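You operate a simulated robot arm through the tools that you are given. There is no shell and no other tool.

You run a simulated two-armed robot. Do the job below in one go: nothing can be reset, and whatever is moved stays where it is left.

JOB
Test the torch on low, then full flame, then shut it off.
Fine: stand the black mat in the grey channel before you light it on low, and leave it there.

It is judged by the outcome, as a careful person would: the job done as asked, and still so three seconds after it is handed in. It fails if anything else is knocked over, pushed out of place, dropped, spilled or broken.

ROBOT AND FRAMES
Two 7-joint arms with fingered hands on one trunk that stands fixed in place. Base frame: the origin is at the foot of the trunk, x ahead of it, y to its left, z up. Units: mm, rad, N and s.
The left shoulder is at [70, 139, 1133], the right one opposite. With the tool pointing down near the work surface each hand reaches from about 440 to 840 mm from the base axis, measured 20 degrees to its own side. Payload 3.9 kg a hand.
Tool frame (each hand has its own): the origin (TCP) lies between the finger pads and is the grasp point; the fingertips stand 29 mm ahead of it; z points along the fingers, y is the line along which they close. Largest opening 100 mm; the body of the gripper starts 34 mm behind the TCP. The gripper is a hand of 5 fingers: y runs from the thumb to the fingers, the wrist lies at [-15, -105, -177] in the tool frame, and closing takes about 1.5 s.
Orientation is told as [roll, pitch, yaw] about the base's x, y, z axes, in that order, counted from this pose: with the fingers straight down and the wrist toward the robot, the tool's x, y and z point along [0, 1, 0], [1, 0, 0] and [0, 0, -1] of the base frame.

CONTROLS
- The arms move only by the tool arm_command. It takes "left_increments", "right_increments" or both (then of equal length, played together; a hand with none holds still); each is a list of rows, each a list of 6 numbers: the shift along the base's x, y, z in mm, then the turn, a rotation vector about the base's x, y, z in rad. In form: [[x, y, z, ax, ay, az], ...]. A call has 1 to 20 rows; each row shifts and turns the commanded pose from where the row before left it. "left_claw" and "right_claw" are, for a hand that has rows, the closure, from 0 (fully open) to 1 (shut), set as the call begins (left out, the last holds). Each row takes 0.2 s and may step no farther than 50 mm and 0.15 rad from the row before; otherwise, or with a gripper value out of range, the whole call is refused. A pose out of reach is approached as far as the arm can. The call stops where the force on the tool passes 40 N (or 10 N more than at its start, if that is more) or the arm is blocked; 0.2 s more then pass. The fingers move at their own pace (about 153 mm/s each) and stop on an object; they squeeze with about 25 N. The grip force told is the motor's: it shows also when the fingers shut on nothing. Time passes only in rows, and 0.2 s behind the last, so rows that do not move let the fingers close. It gives the time, the measured TCP pose, the force on the tool (base axes), the opening and the grip force at its end, in the units of the frame above (readings bear some noise), with the torque about the TCP (base axes, N m) and any sound that the robot's microphone picked up.
- Cameras (640 x 400 px; columns grow to the right, rows downward): "scene" is now at [133.3, 34.6, 1456.3]; the picture's right is [0.37, -0.93, 0.00], its down [-0.52, -0.21, -0.83] and it looks along [0.77, 0.30, -0.56] (base axes); focal length 214 px, centre (320, 200). "left" rides on the left gripper at [-66, -86, -121] in its tool frame; the picture's right is [-0.76, -0.31, 0.58], its down [0.59, -0.70, 0.40] and it looks along [0.28, 0.64, 0.71] (tool axes); focal length 247 px, centre (320, 200). "right" rides on the right gripper at [66, -86, -121] in its tool frame; the picture's right is [-0.76, 0.31, -0.58], its down [-0.59, -0.70, 0.40] and it looks along [-0.28, 0.64, 0.71] (tool axes); focal length 247 px, centre (320, 200). There is no depth. A picture from a camera that has moved, and an enlarged one, comes with that camera's place and axes in the base frame and with its lens.
- grab_frame(camera): a new picture of that camera. The clock stands still meanwhile.
- raise_lower(by): slides the trunk up (or, below 0, down) by that many mm; the arms and the scene camera ride with it, the base frame stays. It gives what a move gives, with no picture.
- set_grasp(shape, hand): the hand has 5 fingers and takes this shape, open, in about a second: jaw (thumb against the fingers, like two jaws); tri (thumb and two fingers); tip (a fingertip pinch); poke (one finger out to press); point (the index stretched); flat (the hand flat); cup (the hand cupped); fist (a fist). The gripper value then closes the fingers along that shape, each until it touches; the sizes above hold for jaw. It gives what a move gives, with no picture.
- aim_head(pan, tilt): turns the head with the scene camera to pan (to the left, within 1.501 rad either way) and tilt (down, from -0.506 to 1.204), counted from straight ahead of the robot. It gives what a move gives.
- enlarge(camera, box): a new picture of the part [left, top, right, bottom] of that camera's present view, enlarged. The clock stands still meanwhile.
- sign_off(): hands the job in; it is judged then, once.

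Places have to be worked out from the pictures, the camera data and where the tool is seen. Open the grippers and draw the arms clear of the work before you hand the job in, unless the task says otherwise.

The tools are called after "Emit:" by a JSON object that holds its "api" and its "payload". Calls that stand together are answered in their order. arm_command: Moves the arms, as the interface text tells. Its arguments: {"type":"object","properties":{"left_increments":{"type":"array"},"left_claw":{"type":"number"},"right_increments":{"type":"array"},"right_claw":{"type":"number"}},"required":[]} The other tools are called the same way: raise_lower (by) slides the trunk up or down; set_grasp (shape, hand) gives the hand a shape; aim_head (pan, tilt) turns the head that bears the scene camera; grab_frame (camera) takes a picture; enlarge (camera, box) takes an enlarged picture of a part of a camera's view; sign_off () hands the job in.

At the start:

```text
time: 0.0
left_position: [427.6, 419.9, 1314.3]
left_ee_rot: [0.002, 0.0, 0.314]
left_contact_force: [0.2, -0.4, 0.6]
left_torque: [0.01, 0.03, -0.02]
left_width: 99.5
left_grasp_force: 0.1
left_shape: jaw
right_position: [433.0, -0.8, 1361.5]
right_ee_rot: [-0.001, -0.001, 0.315]
right_contact_force: [0.6, -0.4, 0.3]
right_torque: [0.03, 0.01, -0.01]
right_width: 99.9
right_grasp_force: 0.1
right_shape: jaw
trunk travel left (down, up): [-775.0, 65.0]
head pan, tilt: [0.377, 0.593]
```

scene: 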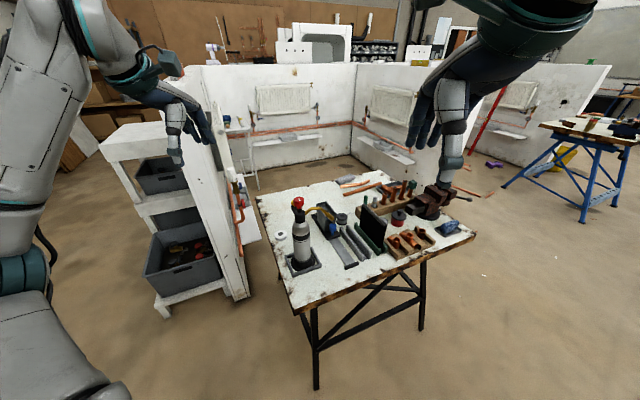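
right: 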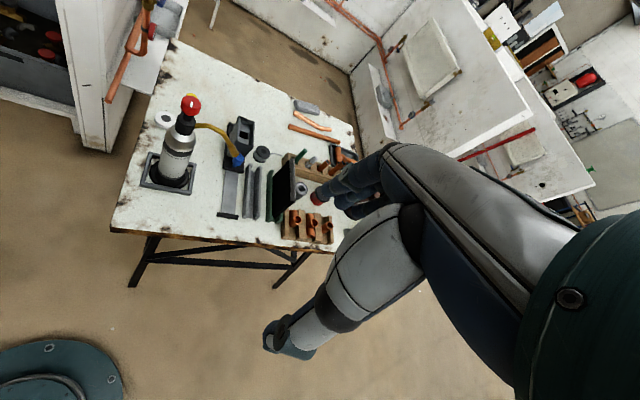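
left: 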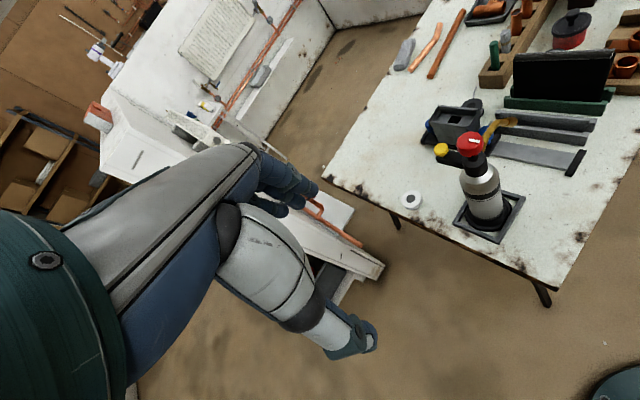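

I start by looking at the work table closely: the torch with a red knob at its left, a black mat standing in a green channel, and grey channels near it.

Emit:
{"api": "enlarge", "payload": {"camera": "scene", "box": [250, 170, 480, 310]}}

Emit:
{"api": "enlarge", "payload": {"camera": "right", "box": [110, 70, 370, 260]}}

Emit:
{"api": "enlarge", "payload": {"camera": "left", "box": [380, 0, 640, 250]}}

```text
2.78 times, centred on (365, 240) of scene
camera zoom: at [133.3, 34.6, 1456.3], right [0.37, -0.93, 0.0], down [-0.52, -0.21, -0.83], along [0.77, 0.3, -0.56], focal length 597 px, centre (195, 89)
```

zoom: 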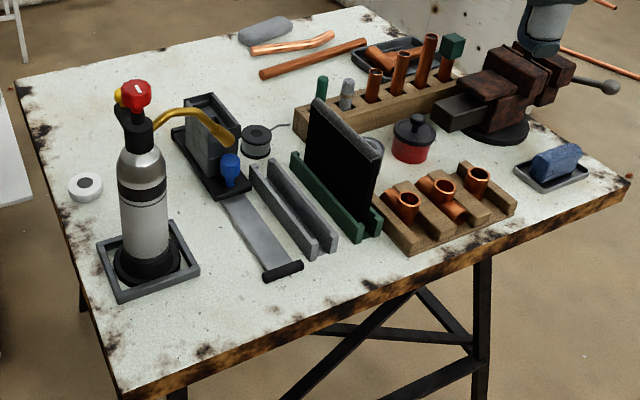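

```text
2.11 times, centred on (240, 165) of right
camera zoom: at [329.7, 34.5, 1482.2], right [0.53, -0.62, 0.58], down [-0.49, -0.78, -0.4], along [0.7, -0.07, -0.71], focal length 520 px, centre (488, 274)
```

zoom: 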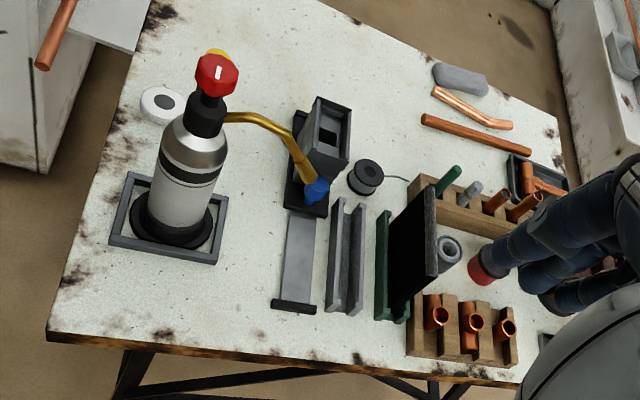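

```text
1.60 times, centred on (510, 125) of left
camera zoom: at [366.7, 329.9, 1435.6], right [-0.06, -0.81, -0.58], down [-0.85, 0.34, -0.4], along [0.52, 0.47, -0.71], focal length 395 px, centre (16, 320)
```

zoom: 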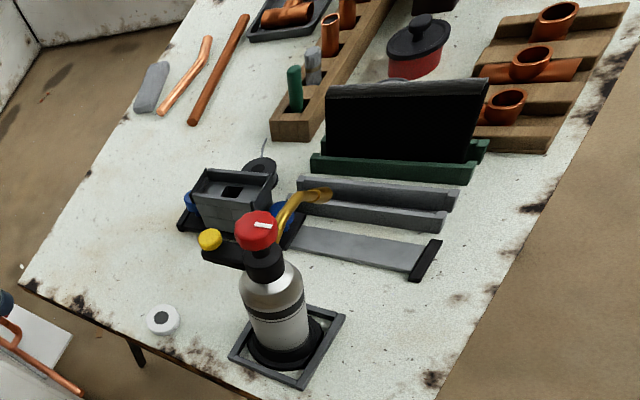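

From rays of three cameras, the knob is near (616, 292, 1080), the torch base near (618, 292, 775), and the channels run about 45° to x. I zoom in on the details of torch, channels and fixture.

Emit:
{"api": "enlarge", "payload": {"camera": "scene", "box": [280, 190, 350, 235]}}

Emit:
{"api": "enlarge", "payload": {"camera": "left", "box": [420, 85, 540, 245]}}

Emit:
{"api": "enlarge", "payload": {"camera": "right", "box": [140, 85, 230, 145]}}

Emit:
{"api": "enlarge", "payload": {"camera": "right", "box": [210, 110, 350, 250]}}

Emit:
{"api": "enlarge", "payload": {"camera": "left", "box": [480, 20, 640, 190]}}

```text
8.89 times, centred on (315, 212) of scene
camera zoom: at [133.3, 34.6, 1456.3], right [0.37, -0.93, 0.0], down [-0.52, -0.21, -0.83], along [0.77, 0.3, -0.56], focal length 1906 px, centre (364, 89)
```

zoom: 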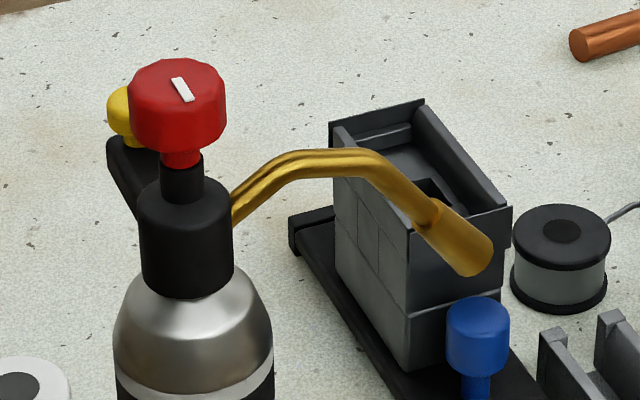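

```text
2.50 times, centred on (480, 165) of left
camera zoom: at [366.7, 329.9, 1435.6], right [-0.06, -0.81, -0.58], down [-0.85, 0.34, -0.4], along [0.52, 0.47, -0.71], focal length 617 px, centre (-80, 288)
```

zoom: 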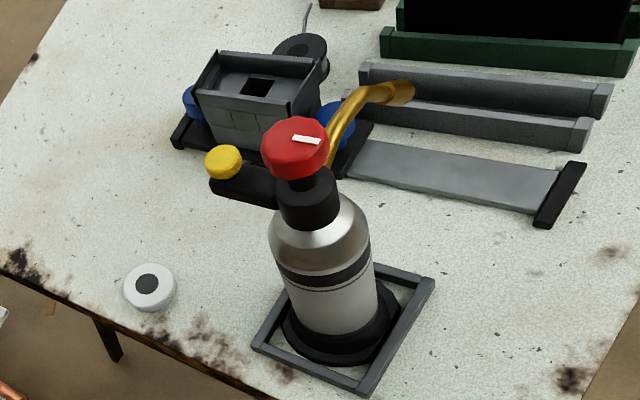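

```text
6.67 times, centred on (185, 115) of right
camera zoom: at [329.7, 34.5, 1482.2], right [0.53, -0.62, 0.58], down [-0.49, -0.78, -0.4], along [0.7, -0.07, -0.71], focal length 1646 px, centre (1220, 767)
```

zoom: 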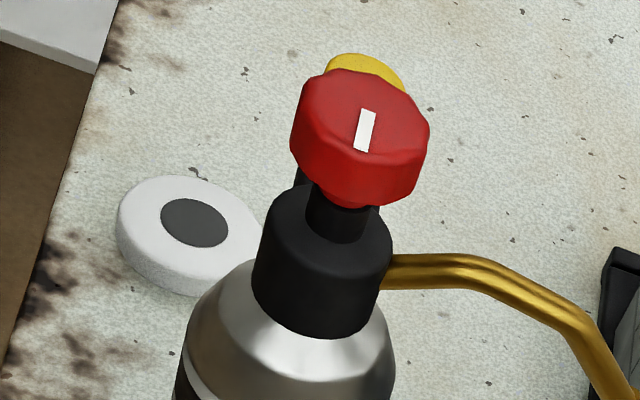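

```text
2.86 times, centred on (280, 180) of right
camera zoom: at [329.7, 34.5, 1482.2], right [0.53, -0.62, 0.58], down [-0.49, -0.78, -0.4], along [0.7, -0.07, -0.71], focal length 706 px, centre (434, 257)
```

zoom: 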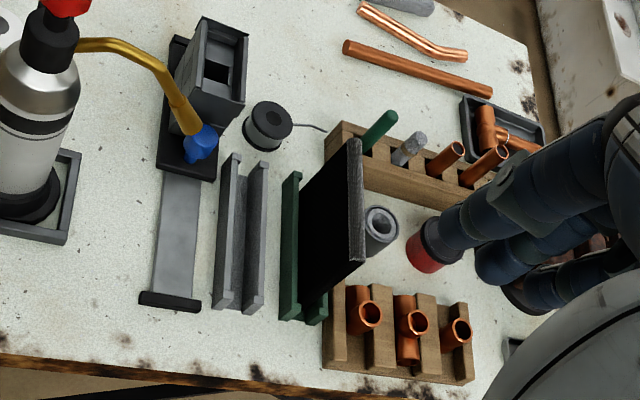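

```text
2.35 times, centred on (560, 105) of left
camera zoom: at [366.7, 329.9, 1435.6], right [-0.06, -0.81, -0.58], down [-0.85, 0.34, -0.4], along [0.52, 0.47, -0.71], focal length 581 px, centre (-245, 424)
```

zoom: 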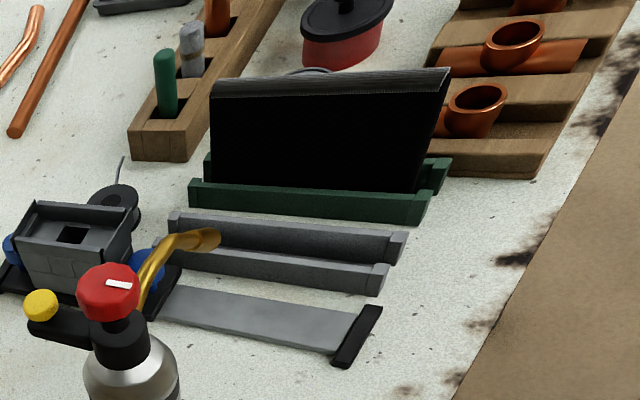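

The torch has a red knob with a white pointer, a yellow button on its side arm, and a brass nozzle near (691, 204, 981) aimed at the channels. I zoom further on the mat and the channels for measuring.

Emit:
{"api": "enlarge", "payload": {"camera": "scene", "box": [330, 195, 410, 275]}}

Emit:
{"api": "enlarge", "payload": {"camera": "right", "box": [235, 145, 325, 235]}}

Emit:
{"api": "enlarge", "payload": {"camera": "left", "box": [540, 40, 640, 150]}}

```text
5.00 times, centred on (370, 235) of scene
camera zoom: at [133.3, 34.6, 1456.3], right [0.37, -0.93, 0.0], down [-0.52, -0.21, -0.83], along [0.77, 0.3, -0.56], focal length 1072 px, centre (70, 25)
```

zoom: 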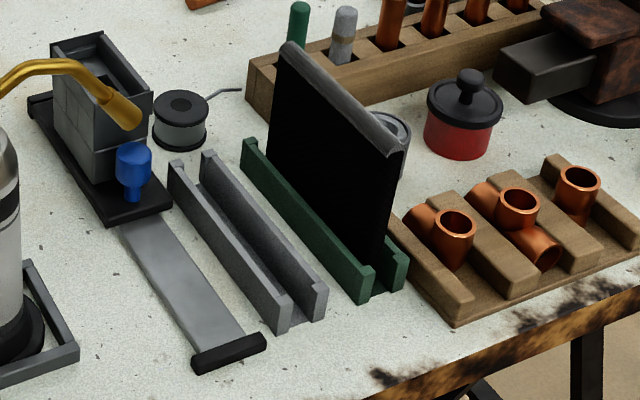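

```text
4.44 times, centred on (280, 190) of right
camera zoom: at [329.7, 34.5, 1482.2], right [0.53, -0.62, 0.58], down [-0.49, -0.78, -0.4], along [0.7, -0.07, -0.71], focal length 1098 px, centre (498, 244)
```

zoom: 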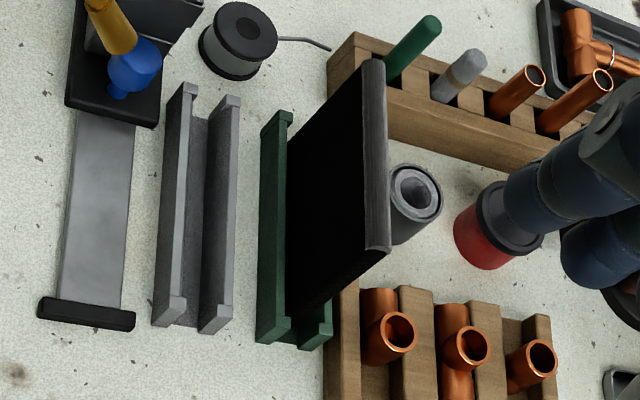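

```text
3.64 times, centred on (590, 95) of left
camera zoom: at [366.7, 329.9, 1435.6], right [-0.06, -0.81, -0.58], down [-0.85, 0.34, -0.4], along [0.52, 0.47, -0.71], focal length 898 px, centre (-662, 582)
```

zoom: 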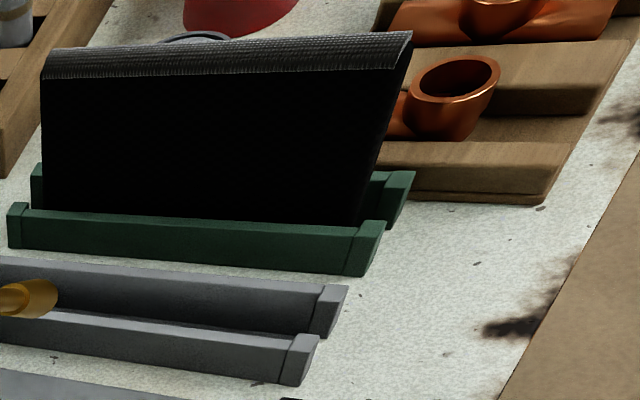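

The mat stands in the green channel with its top edge from about (768, 36, 940) to (876, 138, 932), at 43–45° to x, and the grey channel lies toward the torch from it. Before using the left hand on it I move the right arm out to the right, turning it so that its camera still views the table.

Emit:
{"api": "arm_command", "payload": {"right_increments": [[0, -30, 0, 0, 0, 0.06], [0, -30, 0, 0, 0, 0.06], [0, -30, 0, 0, 0, 0.06], [0, -30, 0, 0, 0, 0.06], [0, -30, 0, 0, 0, 0.06], [0, -30, 0, 0, 0, 0.06], [0, -30, 0, 0, 0, 0.06], [0, -30, 0, 0, 0, 0.06], [0, -30, 0, 0, 0, 0.06], [0, -30, 0, 0, 0, 0.06]]}}

```text
time: 2.2
left_position: [427.5, 417.9, 1314.8]
left_ee_rot: [0.0, 0.002, 0.315]
left_contact_force: [1.0, -0.4, 0.4]
left_torque: [0.0, -0.02, -0.02]
left_width: 99.7
left_grasp_force: 0.1
left_shape: jaw
right_position: [433.5, -302.4, 1363.8]
right_ee_rot: [0.0, 0.001, 0.917]
right_contact_force: [0.8, 0.1, -0.5]
right_torque: [0.02, -0.01, 0.02]
right_width: 99.8
right_grasp_force: 0.1
right_shape: jaw
trunk travel left (down, up): [-775.0, 65.0]
head pan, tilt: [0.377, 0.593]
```

The right arm is now at (433, -302, 1364). I take new pictures from it and the scene camera.

Emit:
{"api": "grab_frame", "payload": {"camera": "right"}}

Emit:
{"api": "grab_frame", "payload": {"camera": "scene"}}

```text
taken
camera right: at [327.7, -332.5, 1484.5], right [0.79, -0.22, 0.58], down [0.04, -0.92, -0.4], along [0.62, 0.34, -0.71], focal length 247 px, centre (320, 200)
```

right: 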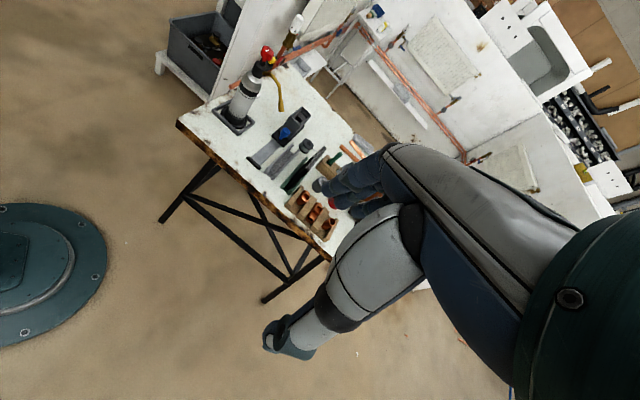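

```text
taken
camera scene: at [133.6, 33.5, 1456.2], right [0.37, -0.93, 0.0], down [-0.52, -0.21, -0.83], along [0.77, 0.31, -0.56], focal length 214 px, centre (320, 200)
```

scene: 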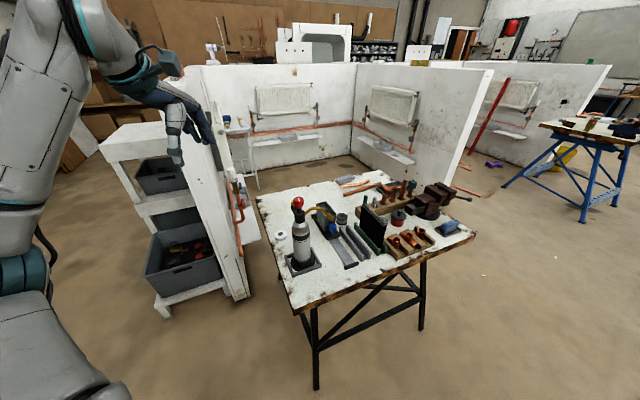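

The right camera now looks nearly along the mat's plane, so I zoom to see the mat's lean and the channel shapes.

Emit:
{"api": "enlarge", "payload": {"camera": "right", "box": [230, 110, 350, 240]}}

Emit:
{"api": "enlarge", "payload": {"camera": "right", "box": [215, 35, 305, 140]}}

Emit:
{"api": "enlarge", "payload": {"camera": "scene", "box": [280, 180, 470, 300]}}

```text
3.08 times, centred on (290, 175) of right
camera zoom: at [327.7, -332.5, 1484.5], right [0.79, -0.22, 0.58], down [0.04, -0.92, -0.4], along [0.62, 0.34, -0.71], focal length 760 px, centre (412, 277)
```

zoom: 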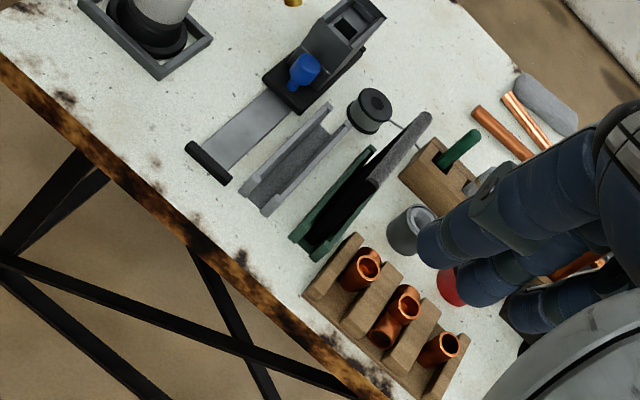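

```text
3.81 times, centred on (260, 88) of right
camera zoom: at [327.7, -332.5, 1484.5], right [0.79, -0.22, 0.58], down [0.04, -0.92, -0.4], along [0.62, 0.34, -0.71], focal length 941 px, centre (549, 629)
```

zoom: 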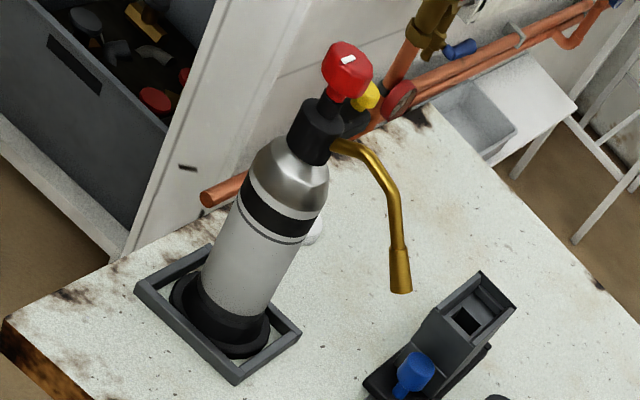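

```text
3.33 times, centred on (375, 240) of scene
camera zoom: at [133.6, 33.5, 1456.2], right [0.37, -0.93, 0.0], down [-0.52, -0.21, -0.83], along [0.77, 0.31, -0.56], focal length 715 px, centre (137, 67)
```

zoom: 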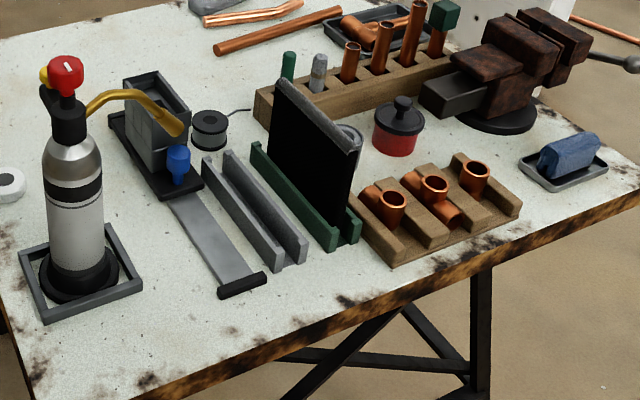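

The mat's plane runs at about 44° from x, so the left hand must turn to about -0.79 yaw to straddle it. I bring the left hand inward at height 1300 while turning, keeping it away from the torch at y 292.

Emit:
{"api": "arm_command", "payload": {"left_increments": [[5, -30, 0, 0, 0, -0.11], [5, -30, 0, 0, 0, -0.11], [5, -30, 0, 0, 0, -0.11], [5, -30, 0, 0, 0, -0.11], [5, -30, 0, 0, 0, -0.11], [5, -30, 0, 0, 0, -0.11], [5, -30, 0, 0, 0, -0.11], [5, -30, 0, 0, 0, -0.11], [5, -30, 0, 0, 0, -0.11], [5, -30, 0, 0, 0, -0.11]], "left_claw": 0}}

Emit:
{"api": "grab_frame", "payload": {"camera": "scene"}}

Emit:
{"api": "grab_frame", "payload": {"camera": "left"}}

```text
time: 4.4
left_position: [477.8, 115.5, 1316.8]
left_ee_rot: [0.0, 0.002, -0.788]
left_contact_force: [-0.3, -0.4, -0.5]
left_torque: [0.02, 0.0, -0.02]
left_width: 99.8
left_grasp_force: 0.1
left_shape: jaw
right_position: [432.8, -303.7, 1363.4]
right_ee_rot: [0.001, 0.0, 0.915]
right_contact_force: [0.3, 0.5, -0.7]
right_torque: [0.01, 0.02, 0.03]
right_width: 99.5
right_grasp_force: 0.2
right_shape: jaw
trunk travel left (down, up): [-775.0, 65.0]
head pan, tilt: [0.377, 0.593]
```

```text
taken
camera scene: at [134.0, 33.0, 1456.2], right [0.37, -0.93, 0.0], down [-0.52, -0.2, -0.83], along [0.77, 0.31, -0.56], focal length 214 px, centre (320, 200)
```

scene: 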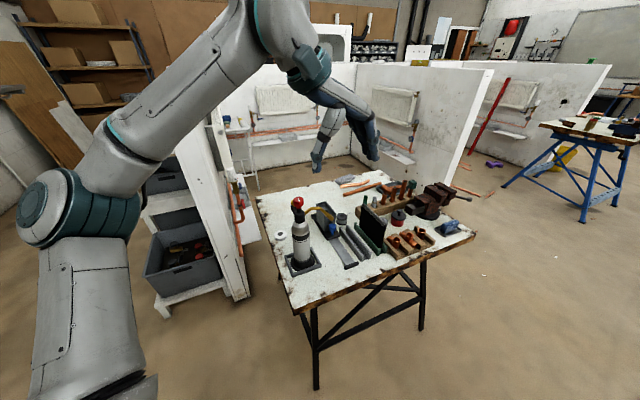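

```text
taken
camera left: at [371.6, 130.3, 1438.8], right [-0.75, -0.32, -0.58], down [-0.08, 0.91, -0.4], along [0.65, -0.25, -0.71], focal length 247 px, centre (320, 200)
```

left: 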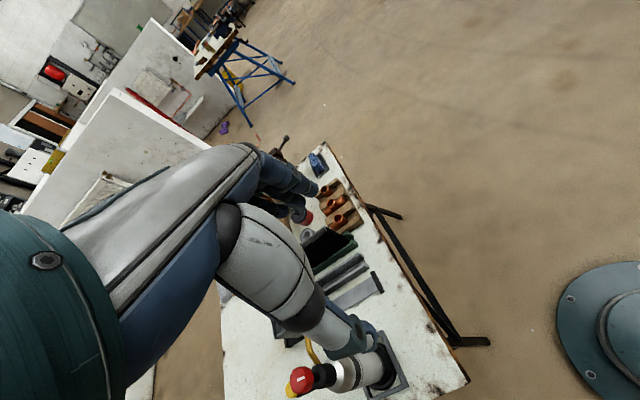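

The left hand is clear, with the elbow out to the left. I move it forward over the mat at about z 1130, tilting the fingers along the mat's length so that the wrist stays away from the nozzle and within reach.

Emit:
{"api": "arm_command", "payload": {"left_increments": [[26, -4, -15, 0.0355, -0.0355, 0], [26, -4, -15, 0.0355, -0.0355, 0], [26, -4, -15, 0.0355, -0.0355, 0], [26, -4, -15, 0.0355, -0.0355, 0], [26, -4, -15, 0.0355, -0.0355, 0], [26, -4, -15, 0.0355, -0.0355, 0], [26, -4, -15, 0.0355, -0.0355, 0], [26, -4, -15, 0.0355, -0.0355, 0], [26, -4, -15, 0.0355, -0.0355, 0], [26, -4, -15, 0.0355, -0.0355, 0], [26, -4, -15, 0, 0, 0], [26, -4, -15, 0, 0, 0]]}}

Emit:
{"api": "grab_frame", "payload": {"camera": "scene"}}

Emit:
{"api": "grab_frame", "payload": {"camera": "left"}}

Emit:
{"api": "grab_frame", "payload": {"camera": "right"}}

```text
time: 7.0
left_position: [792.1, 69.0, 1134.1]
left_ee_rot: [0.503, 0.004, -0.785]
left_contact_force: [0.8, -0.3, 0.8]
left_torque: [0.05, -0.01, 0.01]
left_width: 99.9
left_grasp_force: 0.1
left_shape: jaw
right_position: [433.7, -306.2, 1362.5]
right_ee_rot: [0.003, -0.003, 0.915]
right_contact_force: [0.6, 0.4, -1.7]
right_torque: [0.06, 0.05, 0.01]
right_width: 99.7
right_grasp_force: 0.0
right_shape: jaw
trunk travel left (down, up): [-775.0, 65.0]
head pan, tilt: [0.377, 0.593]
```

```text
taken
camera scene: at [134.4, 30.6, 1456.2], right [0.37, -0.93, 0.0], down [-0.52, -0.2, -0.83], along [0.77, 0.31, -0.56], focal length 214 px, centre (320, 200)
```

scene: 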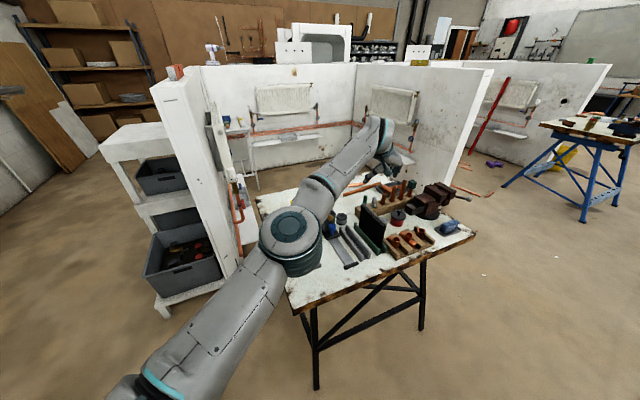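

```text
taken
camera left: at [649.2, 47.8, 1208.5], right [-0.49, -0.05, -0.87], down [0.01, 1.0, -0.06], along [0.87, -0.04, -0.49], focal length 247 px, centre (320, 200)
```

left: 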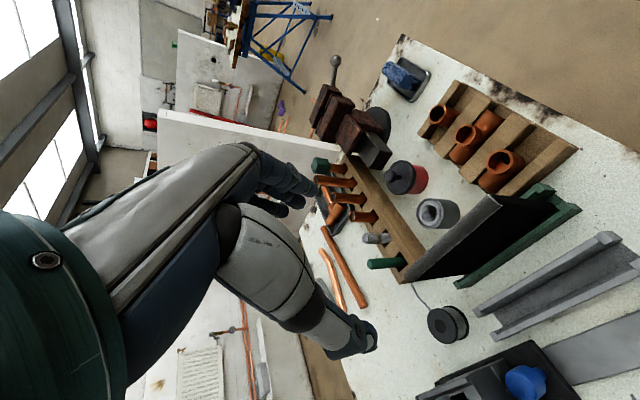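

```text
taken
camera right: at [328.9, -335.4, 1483.4], right [0.79, -0.22, 0.58], down [0.04, -0.91, -0.4], along [0.61, 0.34, -0.71], focal length 247 px, centre (320, 200)
```

right: 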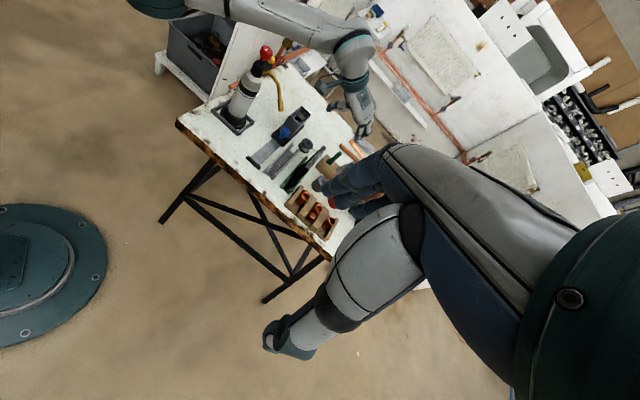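

The hand is over the mat at (792, 69, 1134). I check in the right camera that the forearm clears the torch, and zoom with the left camera on the mat.

Emit:
{"api": "enlarge", "payload": {"camera": "right", "box": [180, 0, 400, 220]}}

Emit:
{"api": "enlarge", "payload": {"camera": "left", "box": [380, 150, 640, 400]}}

Emit:
{"api": "enlarge", "payload": {"camera": "scene", "box": [240, 100, 440, 280]}}

```text
1.82 times, centred on (290, 110) of right
camera zoom: at [328.9, -335.4, 1483.4], right [0.79, -0.22, 0.58], down [0.04, -0.91, -0.4], along [0.61, 0.34, -0.71], focal length 449 px, centre (374, 364)
```

zoom: 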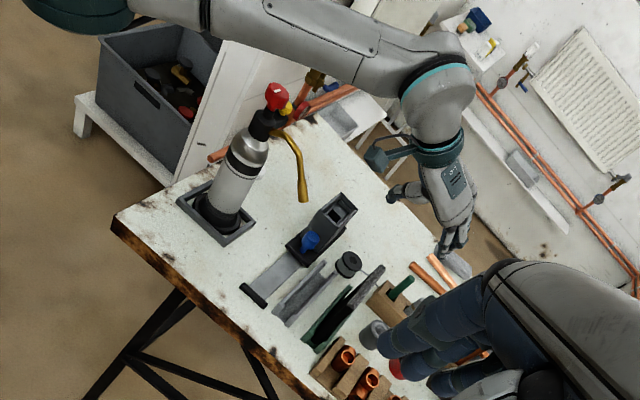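

```text
1.60 times, centred on (510, 275) of left
camera zoom: at [649.2, 47.8, 1208.5], right [-0.49, -0.05, -0.87], down [0.01, 1.0, -0.06], along [0.87, -0.04, -0.49], focal length 395 px, centre (16, 80)
```

zoom: 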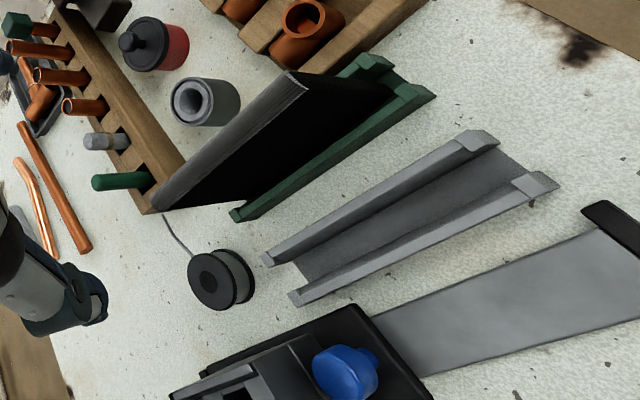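

```text
2.22 times, centred on (340, 190) of scene
camera zoom: at [134.4, 30.6, 1456.2], right [0.37, -0.93, 0.0], down [-0.52, -0.2, -0.83], along [0.77, 0.31, -0.56], focal length 477 px, centre (276, 222)
```

zoom: 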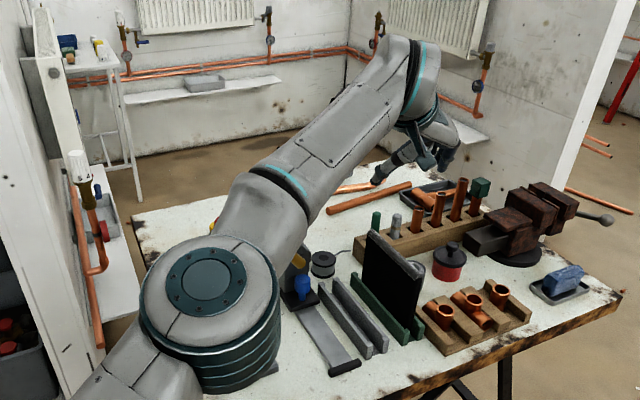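

The forearm passes well clear of the torch. By the left camera the grey channel's centreline runs at 45° from about (716, 70) to (849, 203), roughly 78 mm from the green one; I take more zooms to fix heights.

Emit:
{"api": "enlarge", "payload": {"camera": "scene", "box": [340, 195, 420, 275]}}

Emit:
{"api": "enlarge", "payload": {"camera": "left", "box": [400, 180, 600, 330]}}

Emit:
{"api": "enlarge", "payload": {"camera": "right", "box": [250, 110, 340, 210]}}

```text
5.00 times, centred on (380, 235) of scene
camera zoom: at [134.4, 30.6, 1456.2], right [0.37, -0.93, 0.0], down [-0.52, -0.2, -0.83], along [0.77, 0.31, -0.56], focal length 1072 px, centre (20, 25)
```

zoom: 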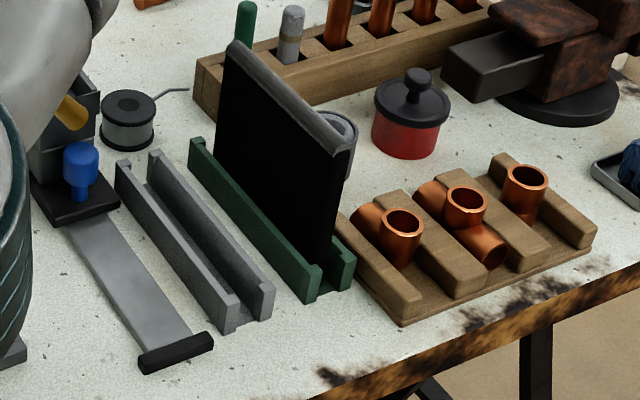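

```text
2.67 times, centred on (500, 255) of left
camera zoom: at [649.2, 47.8, 1208.5], right [-0.49, -0.05, -0.87], down [0.01, 1.0, -0.06], along [0.87, -0.04, -0.49], focal length 659 px, centre (-160, 53)
```

zoom: 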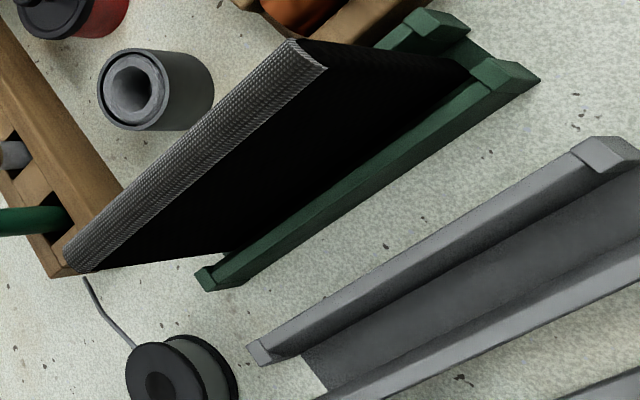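

```text
4.00 times, centred on (295, 160) of right
camera zoom: at [328.9, -335.4, 1483.4], right [0.79, -0.22, 0.58], down [0.04, -0.91, -0.4], along [0.61, 0.34, -0.71], focal length 988 px, centre (420, 360)
```

zoom: 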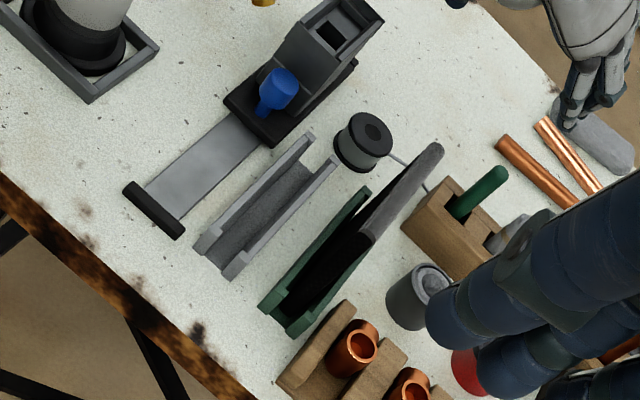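

The heights from different cameras disagree by about 15 mm, so I rely on the left camera near the object. I go down to z 1010, well above the mat's top at about 940, centred over the mat.

Emit:
{"api": "arm_command", "payload": {"left_increments": [[8, 1.25, -31, 0, 0, 0], [8, 1.25, -31, 0, 0, 0], [8, 1.25, -31, 0, 0, 0], [8, 1.25, -31, 0, 0, 0]]}}

Emit:
{"api": "grab_frame", "payload": {"camera": "left"}}

Emit:
{"api": "grab_frame", "payload": {"camera": "scene"}}

Emit:
{"api": "enlarge", "payload": {"camera": "right", "box": [200, 20, 380, 220]}}

```text
time: 8.0
left_position: [812.0, 79.5, 1012.0]
left_ee_rot: [0.5, 0.0, -0.785]
left_contact_force: [0.2, 0.1, -0.3]
left_torque: [0.01, 0.02, -0.01]
left_width: 99.8
left_grasp_force: 0.1
left_shape: jaw
left hand out of reach, approached as far as the arm can: row 2, 4
right_position: [434.0, -301.1, 1363.7]
right_ee_rot: [0.0, 0.0, 0.916]
right_contact_force: [0.3, -0.3, -1.3]
right_torque: [0.02, 0.02, 0.0]
right_width: 100.1
right_grasp_force: 0.2
right_shape: jaw
trunk travel left (down, up): [-775.0, 65.0]
head pan, tilt: [0.377, 0.593]
```

```text
taken
camera left: at [669.2, 58.3, 1088.2], right [-0.49, -0.06, -0.87], down [0.0, 1.0, -0.07], along [0.87, -0.04, -0.49], focal length 247 px, centre (320, 200)
```

left: 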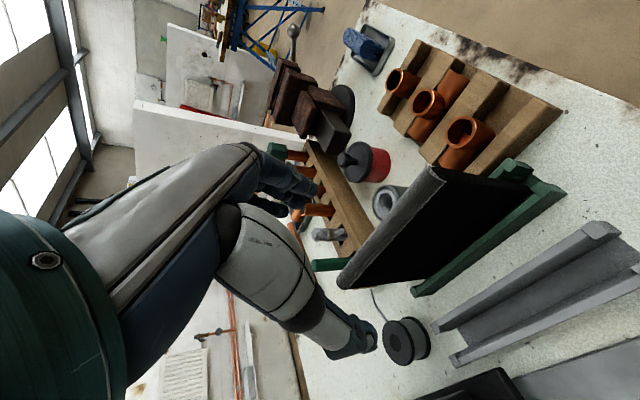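

```text
taken
camera scene: at [134.3, 35.1, 1456.2], right [0.37, -0.93, 0.0], down [-0.52, -0.21, -0.83], along [0.77, 0.3, -0.56], focal length 214 px, centre (320, 200)
```

scene: 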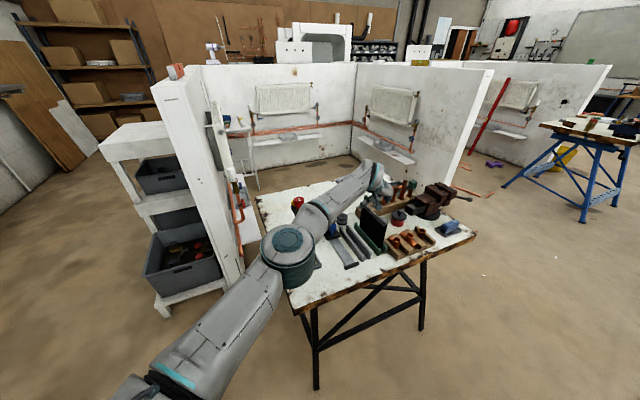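

```text
2.00 times, centred on (290, 120) of right
camera zoom: at [328.7, -330.2, 1484.8], right [0.79, -0.22, 0.58], down [0.04, -0.92, -0.4], along [0.61, 0.34, -0.71], focal length 494 px, centre (380, 360)
```

zoom: 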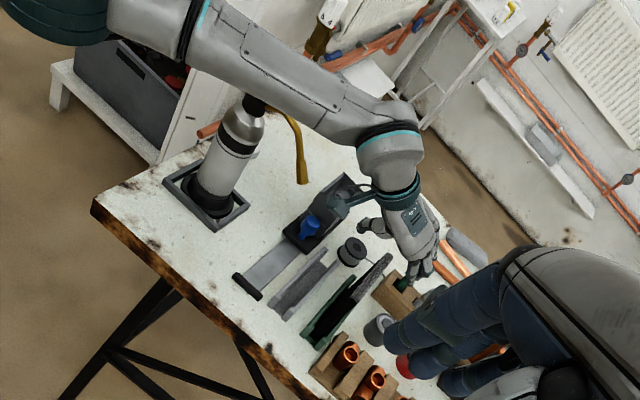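

The left arm hits its reach limit at (812, 79, 1012), so the wrist must come closer: I back up and raise the hand, tilt it more along the mat's length, and will then lower the trunk so that the shoulder is level with the wrist.

Emit:
{"api": "arm_command", "payload": {"left_increments": [[-18, -12, 30, 0.053, -0.053, 0], [-18, -12, 30, 0.053, -0.053, 0], [-18, -12, 30, 0.053, -0.053, 0], [-18, -12, 30, 0.053, -0.053, 0]]}}

Emit:
{"api": "raise_lower", "payload": {"by": -110}}

Emit:
{"api": "grab_frame", "payload": {"camera": "scene"}}

Emit:
{"api": "grab_frame", "payload": {"camera": "left"}}

Emit:
{"api": "grab_frame", "payload": {"camera": "right"}}

```text
time: 9.0
left_position: [737.6, 33.0, 1134.5]
left_ee_rot: [0.802, -0.001, -0.785]
left_contact_force: [0.3, 0.4, 0.5]
left_torque: [0.05, 0.04, -0.02]
left_width: 99.7
left_grasp_force: 0.1
left_shape: jaw
right_position: [431.2, -302.5, 1364.9]
right_ee_rot: [0.0, -0.001, 0.916]
right_contact_force: [-1.2, 0.5, -0.1]
right_torque: [0.01, -0.02, 0.02]
right_width: 99.8
right_grasp_force: 0.0
right_shape: jaw
trunk travel left (down, up): [-775.0, 65.0]
head pan, tilt: [0.377, 0.593]
```

```text
time: 10.4
left_position: [739.6, 32.9, 1023.7]
left_ee_rot: [0.802, -0.001, -0.785]
left_contact_force: [-0.2, 0.3, -0.4]
left_torque: [-0.02, 0.05, -0.03]
left_width: 99.9
left_grasp_force: 0.1
left_shape: jaw
right_position: [433.1, -303.0, 1253.6]
right_ee_rot: [0.0, 0.0, 0.918]
right_contact_force: [0.1, -0.2, 0.9]
right_torque: [0.0, 0.03, -0.02]
right_width: 99.6
right_grasp_force: 0.1
right_shape: jaw
trunk travel left (down, up): [-665.0, 175.0]
head pan, tilt: [0.377, 0.593]
```

```text
taken
camera scene: at [133.0, 34.6, 1346.3], right [0.37, -0.93, 0.0], down [-0.52, -0.21, -0.83], along [0.77, 0.3, -0.56], focal length 214 px, centre (320, 200)
```

scene: 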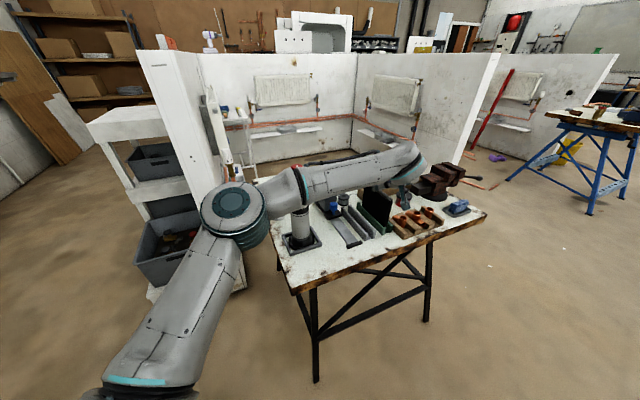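

```text
taken
camera left: at [584.6, -0.9, 1061.2], right [-0.3, 0.14, -0.95], down [-0.01, 0.99, 0.14], along [0.96, 0.05, -0.29], focal length 247 px, centre (320, 200)
```

left: 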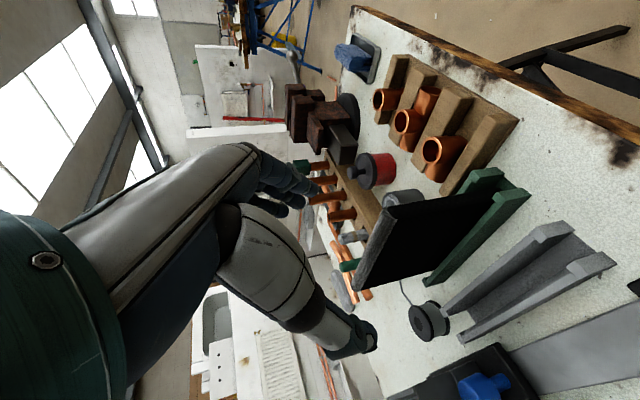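

```text
taken
camera right: at [327.2, -330.7, 1375.1], right [0.79, -0.22, 0.58], down [0.04, -0.92, -0.4], along [0.62, 0.34, -0.71], focal length 247 px, centre (320, 200)
```

right: 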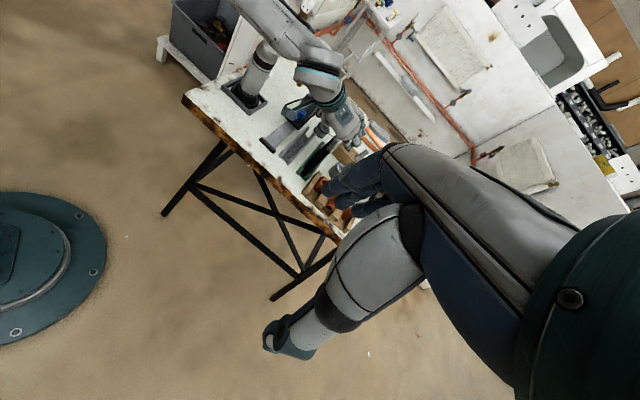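

The trunk is lowered and the hand hangs at (740, 33, 1024), tilted 0.8 rad. I move it forward to just above the mat's top edge (target about (810, 62, 1000)) and look again.

Emit:
{"api": "arm_command", "payload": {"left_increments": [[23.5, 9.7, -8, 0, 0, 0], [23.5, 9.7, -8, 0, 0, 0], [23.5, 9.7, -8, 0, 0, 0]]}}

Emit:
{"api": "grab_frame", "payload": {"camera": "left"}}

Emit:
{"api": "enlarge", "payload": {"camera": "left", "box": [280, 130, 520, 320]}}

Emit:
{"api": "enlarge", "payload": {"camera": "scene", "box": [320, 130, 460, 260]}}

Emit:
{"api": "enlarge", "payload": {"camera": "right", "box": [250, 60, 390, 220]}}

```text
time: 11.2
left_position: [810.2, 63.2, 998.2]
left_ee_rot: [0.801, 0.0, -0.785]
left_contact_force: [-0.9, 0.2, 0.5]
left_torque: [-0.01, 0.01, 0.0]
left_width: 100.1
left_grasp_force: 0.0
left_shape: jaw
right_position: [434.8, -301.8, 1253.7]
right_ee_rot: [0.002, 0.0, 0.914]
right_contact_force: [0.7, 0.0, 0.1]
right_torque: [0.04, 0.04, 0.01]
right_width: 99.6
right_grasp_force: 0.1
right_shape: jaw
trunk travel left (down, up): [-665.0, 175.0]
head pan, tilt: [0.377, 0.593]
```

```text
taken
camera left: at [656.0, 29.6, 1035.3], right [-0.3, 0.14, -0.94], down [0.0, 0.99, 0.15], along [0.95, 0.05, -0.29], focal length 247 px, centre (320, 200)
```

left: 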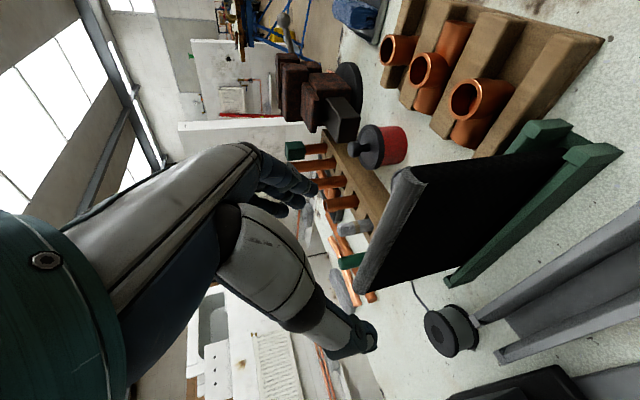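

```text
2.11 times, centred on (400, 225) of left
camera zoom: at [656.0, 29.6, 1035.3], right [-0.3, 0.14, -0.94], down [0.0, 0.99, 0.15], along [0.95, 0.05, -0.29], focal length 520 px, centre (152, 147)
```

zoom: 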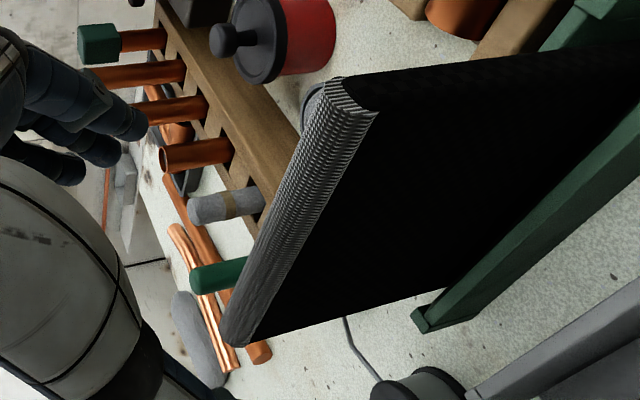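

```text
3.08 times, centred on (390, 195) of scene
camera zoom: at [134.5, 34.2, 1346.1], right [0.37, -0.93, 0.0], down [-0.52, -0.21, -0.83], along [0.77, 0.3, -0.56], focal length 660 px, centre (105, 215)
```

zoom: 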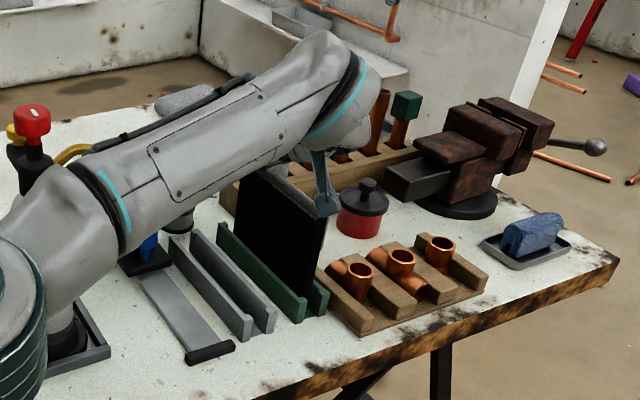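

```text
2.50 times, centred on (320, 140) of right
camera zoom: at [328.8, -331.2, 1374.5], right [0.79, -0.22, 0.58], down [0.04, -0.92, -0.4], along [0.61, 0.34, -0.71], focal length 617 px, centre (320, 350)
```

zoom: 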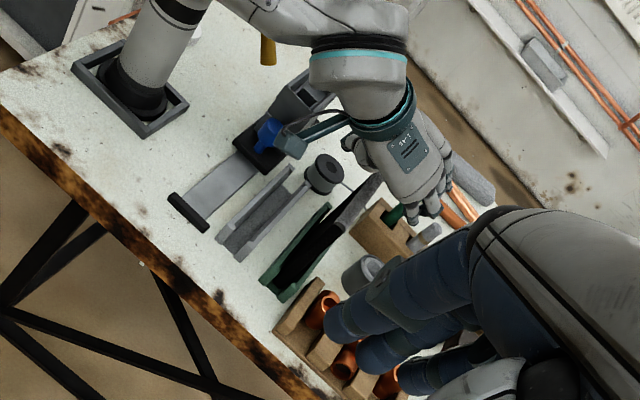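

Two left views agree well: the mat's top front edge runs from (773, 35, 934) to (876, 138, 937), exactly at 45°, thickness about 16 mm, so its centre plane is at n=(x−y)/√2≈530. I zoom on the channels to measure their spacing and height.

Emit:
{"api": "enlarge", "payload": {"camera": "left", "box": [430, 100, 640, 390]}}

Emit:
{"api": "enlarge", "payload": {"camera": "scene", "box": [335, 170, 405, 255]}}

Emit:
{"api": "enlarge", "payload": {"camera": "right", "box": [275, 110, 355, 190]}}

```text
1.38 times, centred on (535, 245) of left
camera zoom: at [656.0, 29.6, 1035.3], right [-0.3, 0.14, -0.94], down [0.0, 0.99, 0.15], along [0.95, 0.05, -0.29], focal length 341 px, centre (23, 138)
```

zoom: 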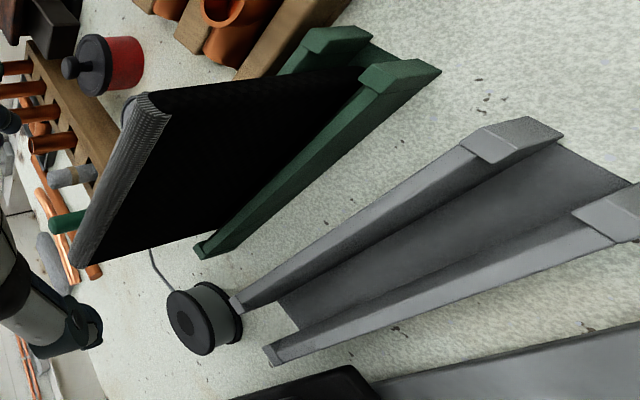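

```text
4.71 times, centred on (370, 212) of scene
camera zoom: at [134.5, 34.2, 1346.1], right [0.37, -0.93, 0.0], down [-0.52, -0.21, -0.83], along [0.77, 0.3, -0.56], focal length 1009 px, centre (85, 141)
```

zoom: 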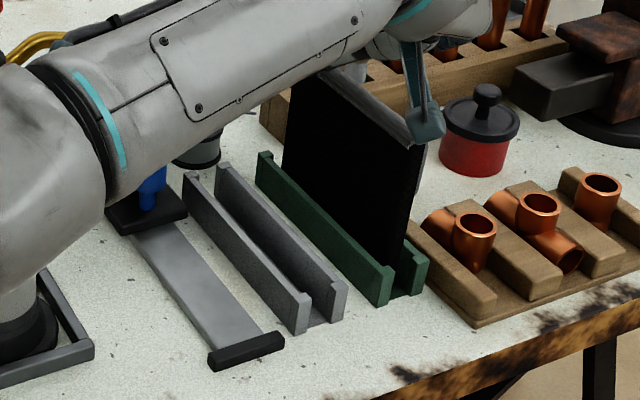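

```text
5.00 times, centred on (315, 150) of right
camera zoom: at [328.8, -331.2, 1374.5], right [0.79, -0.22, 0.58], down [0.04, -0.92, -0.4], along [0.61, 0.34, -0.71], focal length 1235 px, centre (345, 450)
```

zoom: 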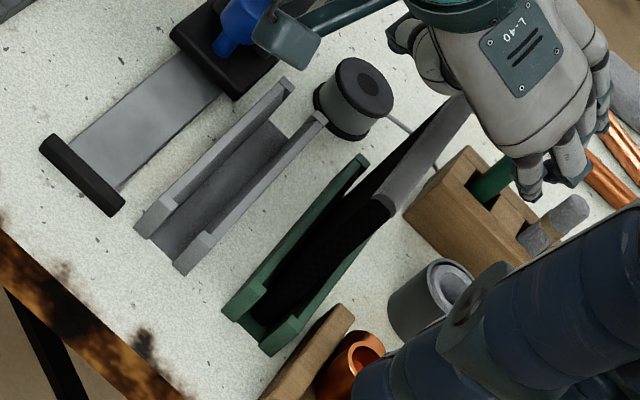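

The rail tops are near z 833 and the grey channel is 73–74 mm from the green one (n 530 → about 456). With the present tilt the mat's near corner would hit the palm, so I reduce the tilt to 0.55 rad and place the hand above a grip point 33 mm in from the near end.

Emit:
{"api": "arm_command", "payload": {"left_increments": [[-3, -4, -3, -0.059, 0.059, 0], [-3, -4, -5, -0.059, 0.059, 0], [-2.3, -3, -5, -0.059, 0.059, 0]]}}

Emit:
{"api": "grab_frame", "payload": {"camera": "left"}}

Emit:
{"api": "enlarge", "payload": {"camera": "right", "box": [250, 60, 390, 220]}}

Emit:
{"api": "enlarge", "payload": {"camera": "scene", "box": [330, 130, 450, 240]}}

```text
time: 12.0
left_position: [799.7, 49.4, 985.9]
left_ee_rot: [0.55, 0.0, -0.785]
left_contact_force: [0.7, -0.6, 0.2]
left_torque: [0.04, -0.01, 0.02]
left_width: 99.7
left_grasp_force: 0.0
left_shape: jaw
right_position: [432.9, -302.2, 1253.3]
right_ee_rot: [0.001, 0.001, 0.916]
right_contact_force: [0.3, -1.7, -0.1]
right_torque: [0.03, -0.03, 0.02]
right_width: 99.8
right_grasp_force: 0.0
right_shape: jaw
trunk travel left (down, up): [-665.0, 175.0]
head pan, tilt: [0.377, 0.593]
```

```text
taken
camera left: at [655.3, 26.0, 1054.8], right [-0.46, -0.03, -0.89], down [0.01, 1.0, -0.03], along [0.89, -0.02, -0.46], focal length 247 px, centre (320, 200)
```

left: 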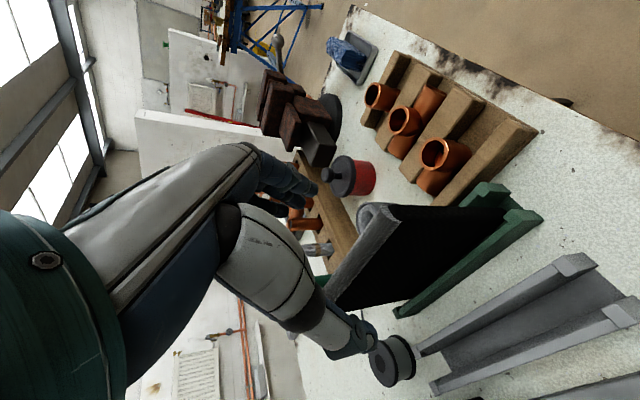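

```text
2.50 times, centred on (320, 140) of right
camera zoom: at [327.3, -331.4, 1374.8], right [0.79, -0.22, 0.58], down [0.04, -0.92, -0.4], along [0.62, 0.34, -0.71], focal length 617 px, centre (320, 350)
```

zoom: 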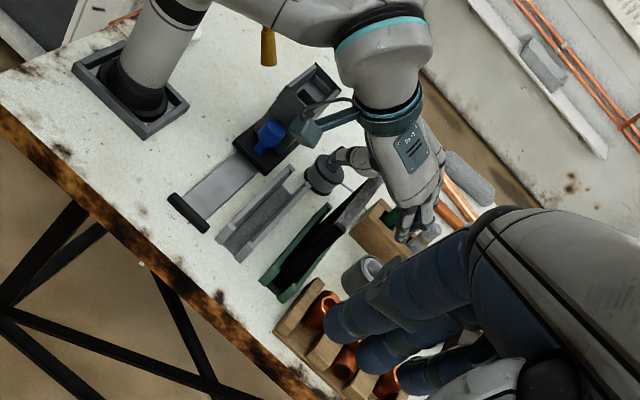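

```text
3.64 times, centred on (390, 185) of scene
camera zoom: at [133.1, 34.0, 1346.3], right [0.37, -0.93, 0.0], down [-0.52, -0.21, -0.83], along [0.77, 0.3, -0.56], focal length 780 px, centre (66, 254)
```

zoom: 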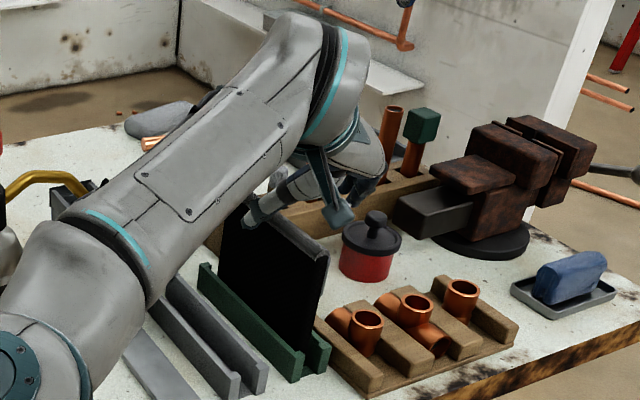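

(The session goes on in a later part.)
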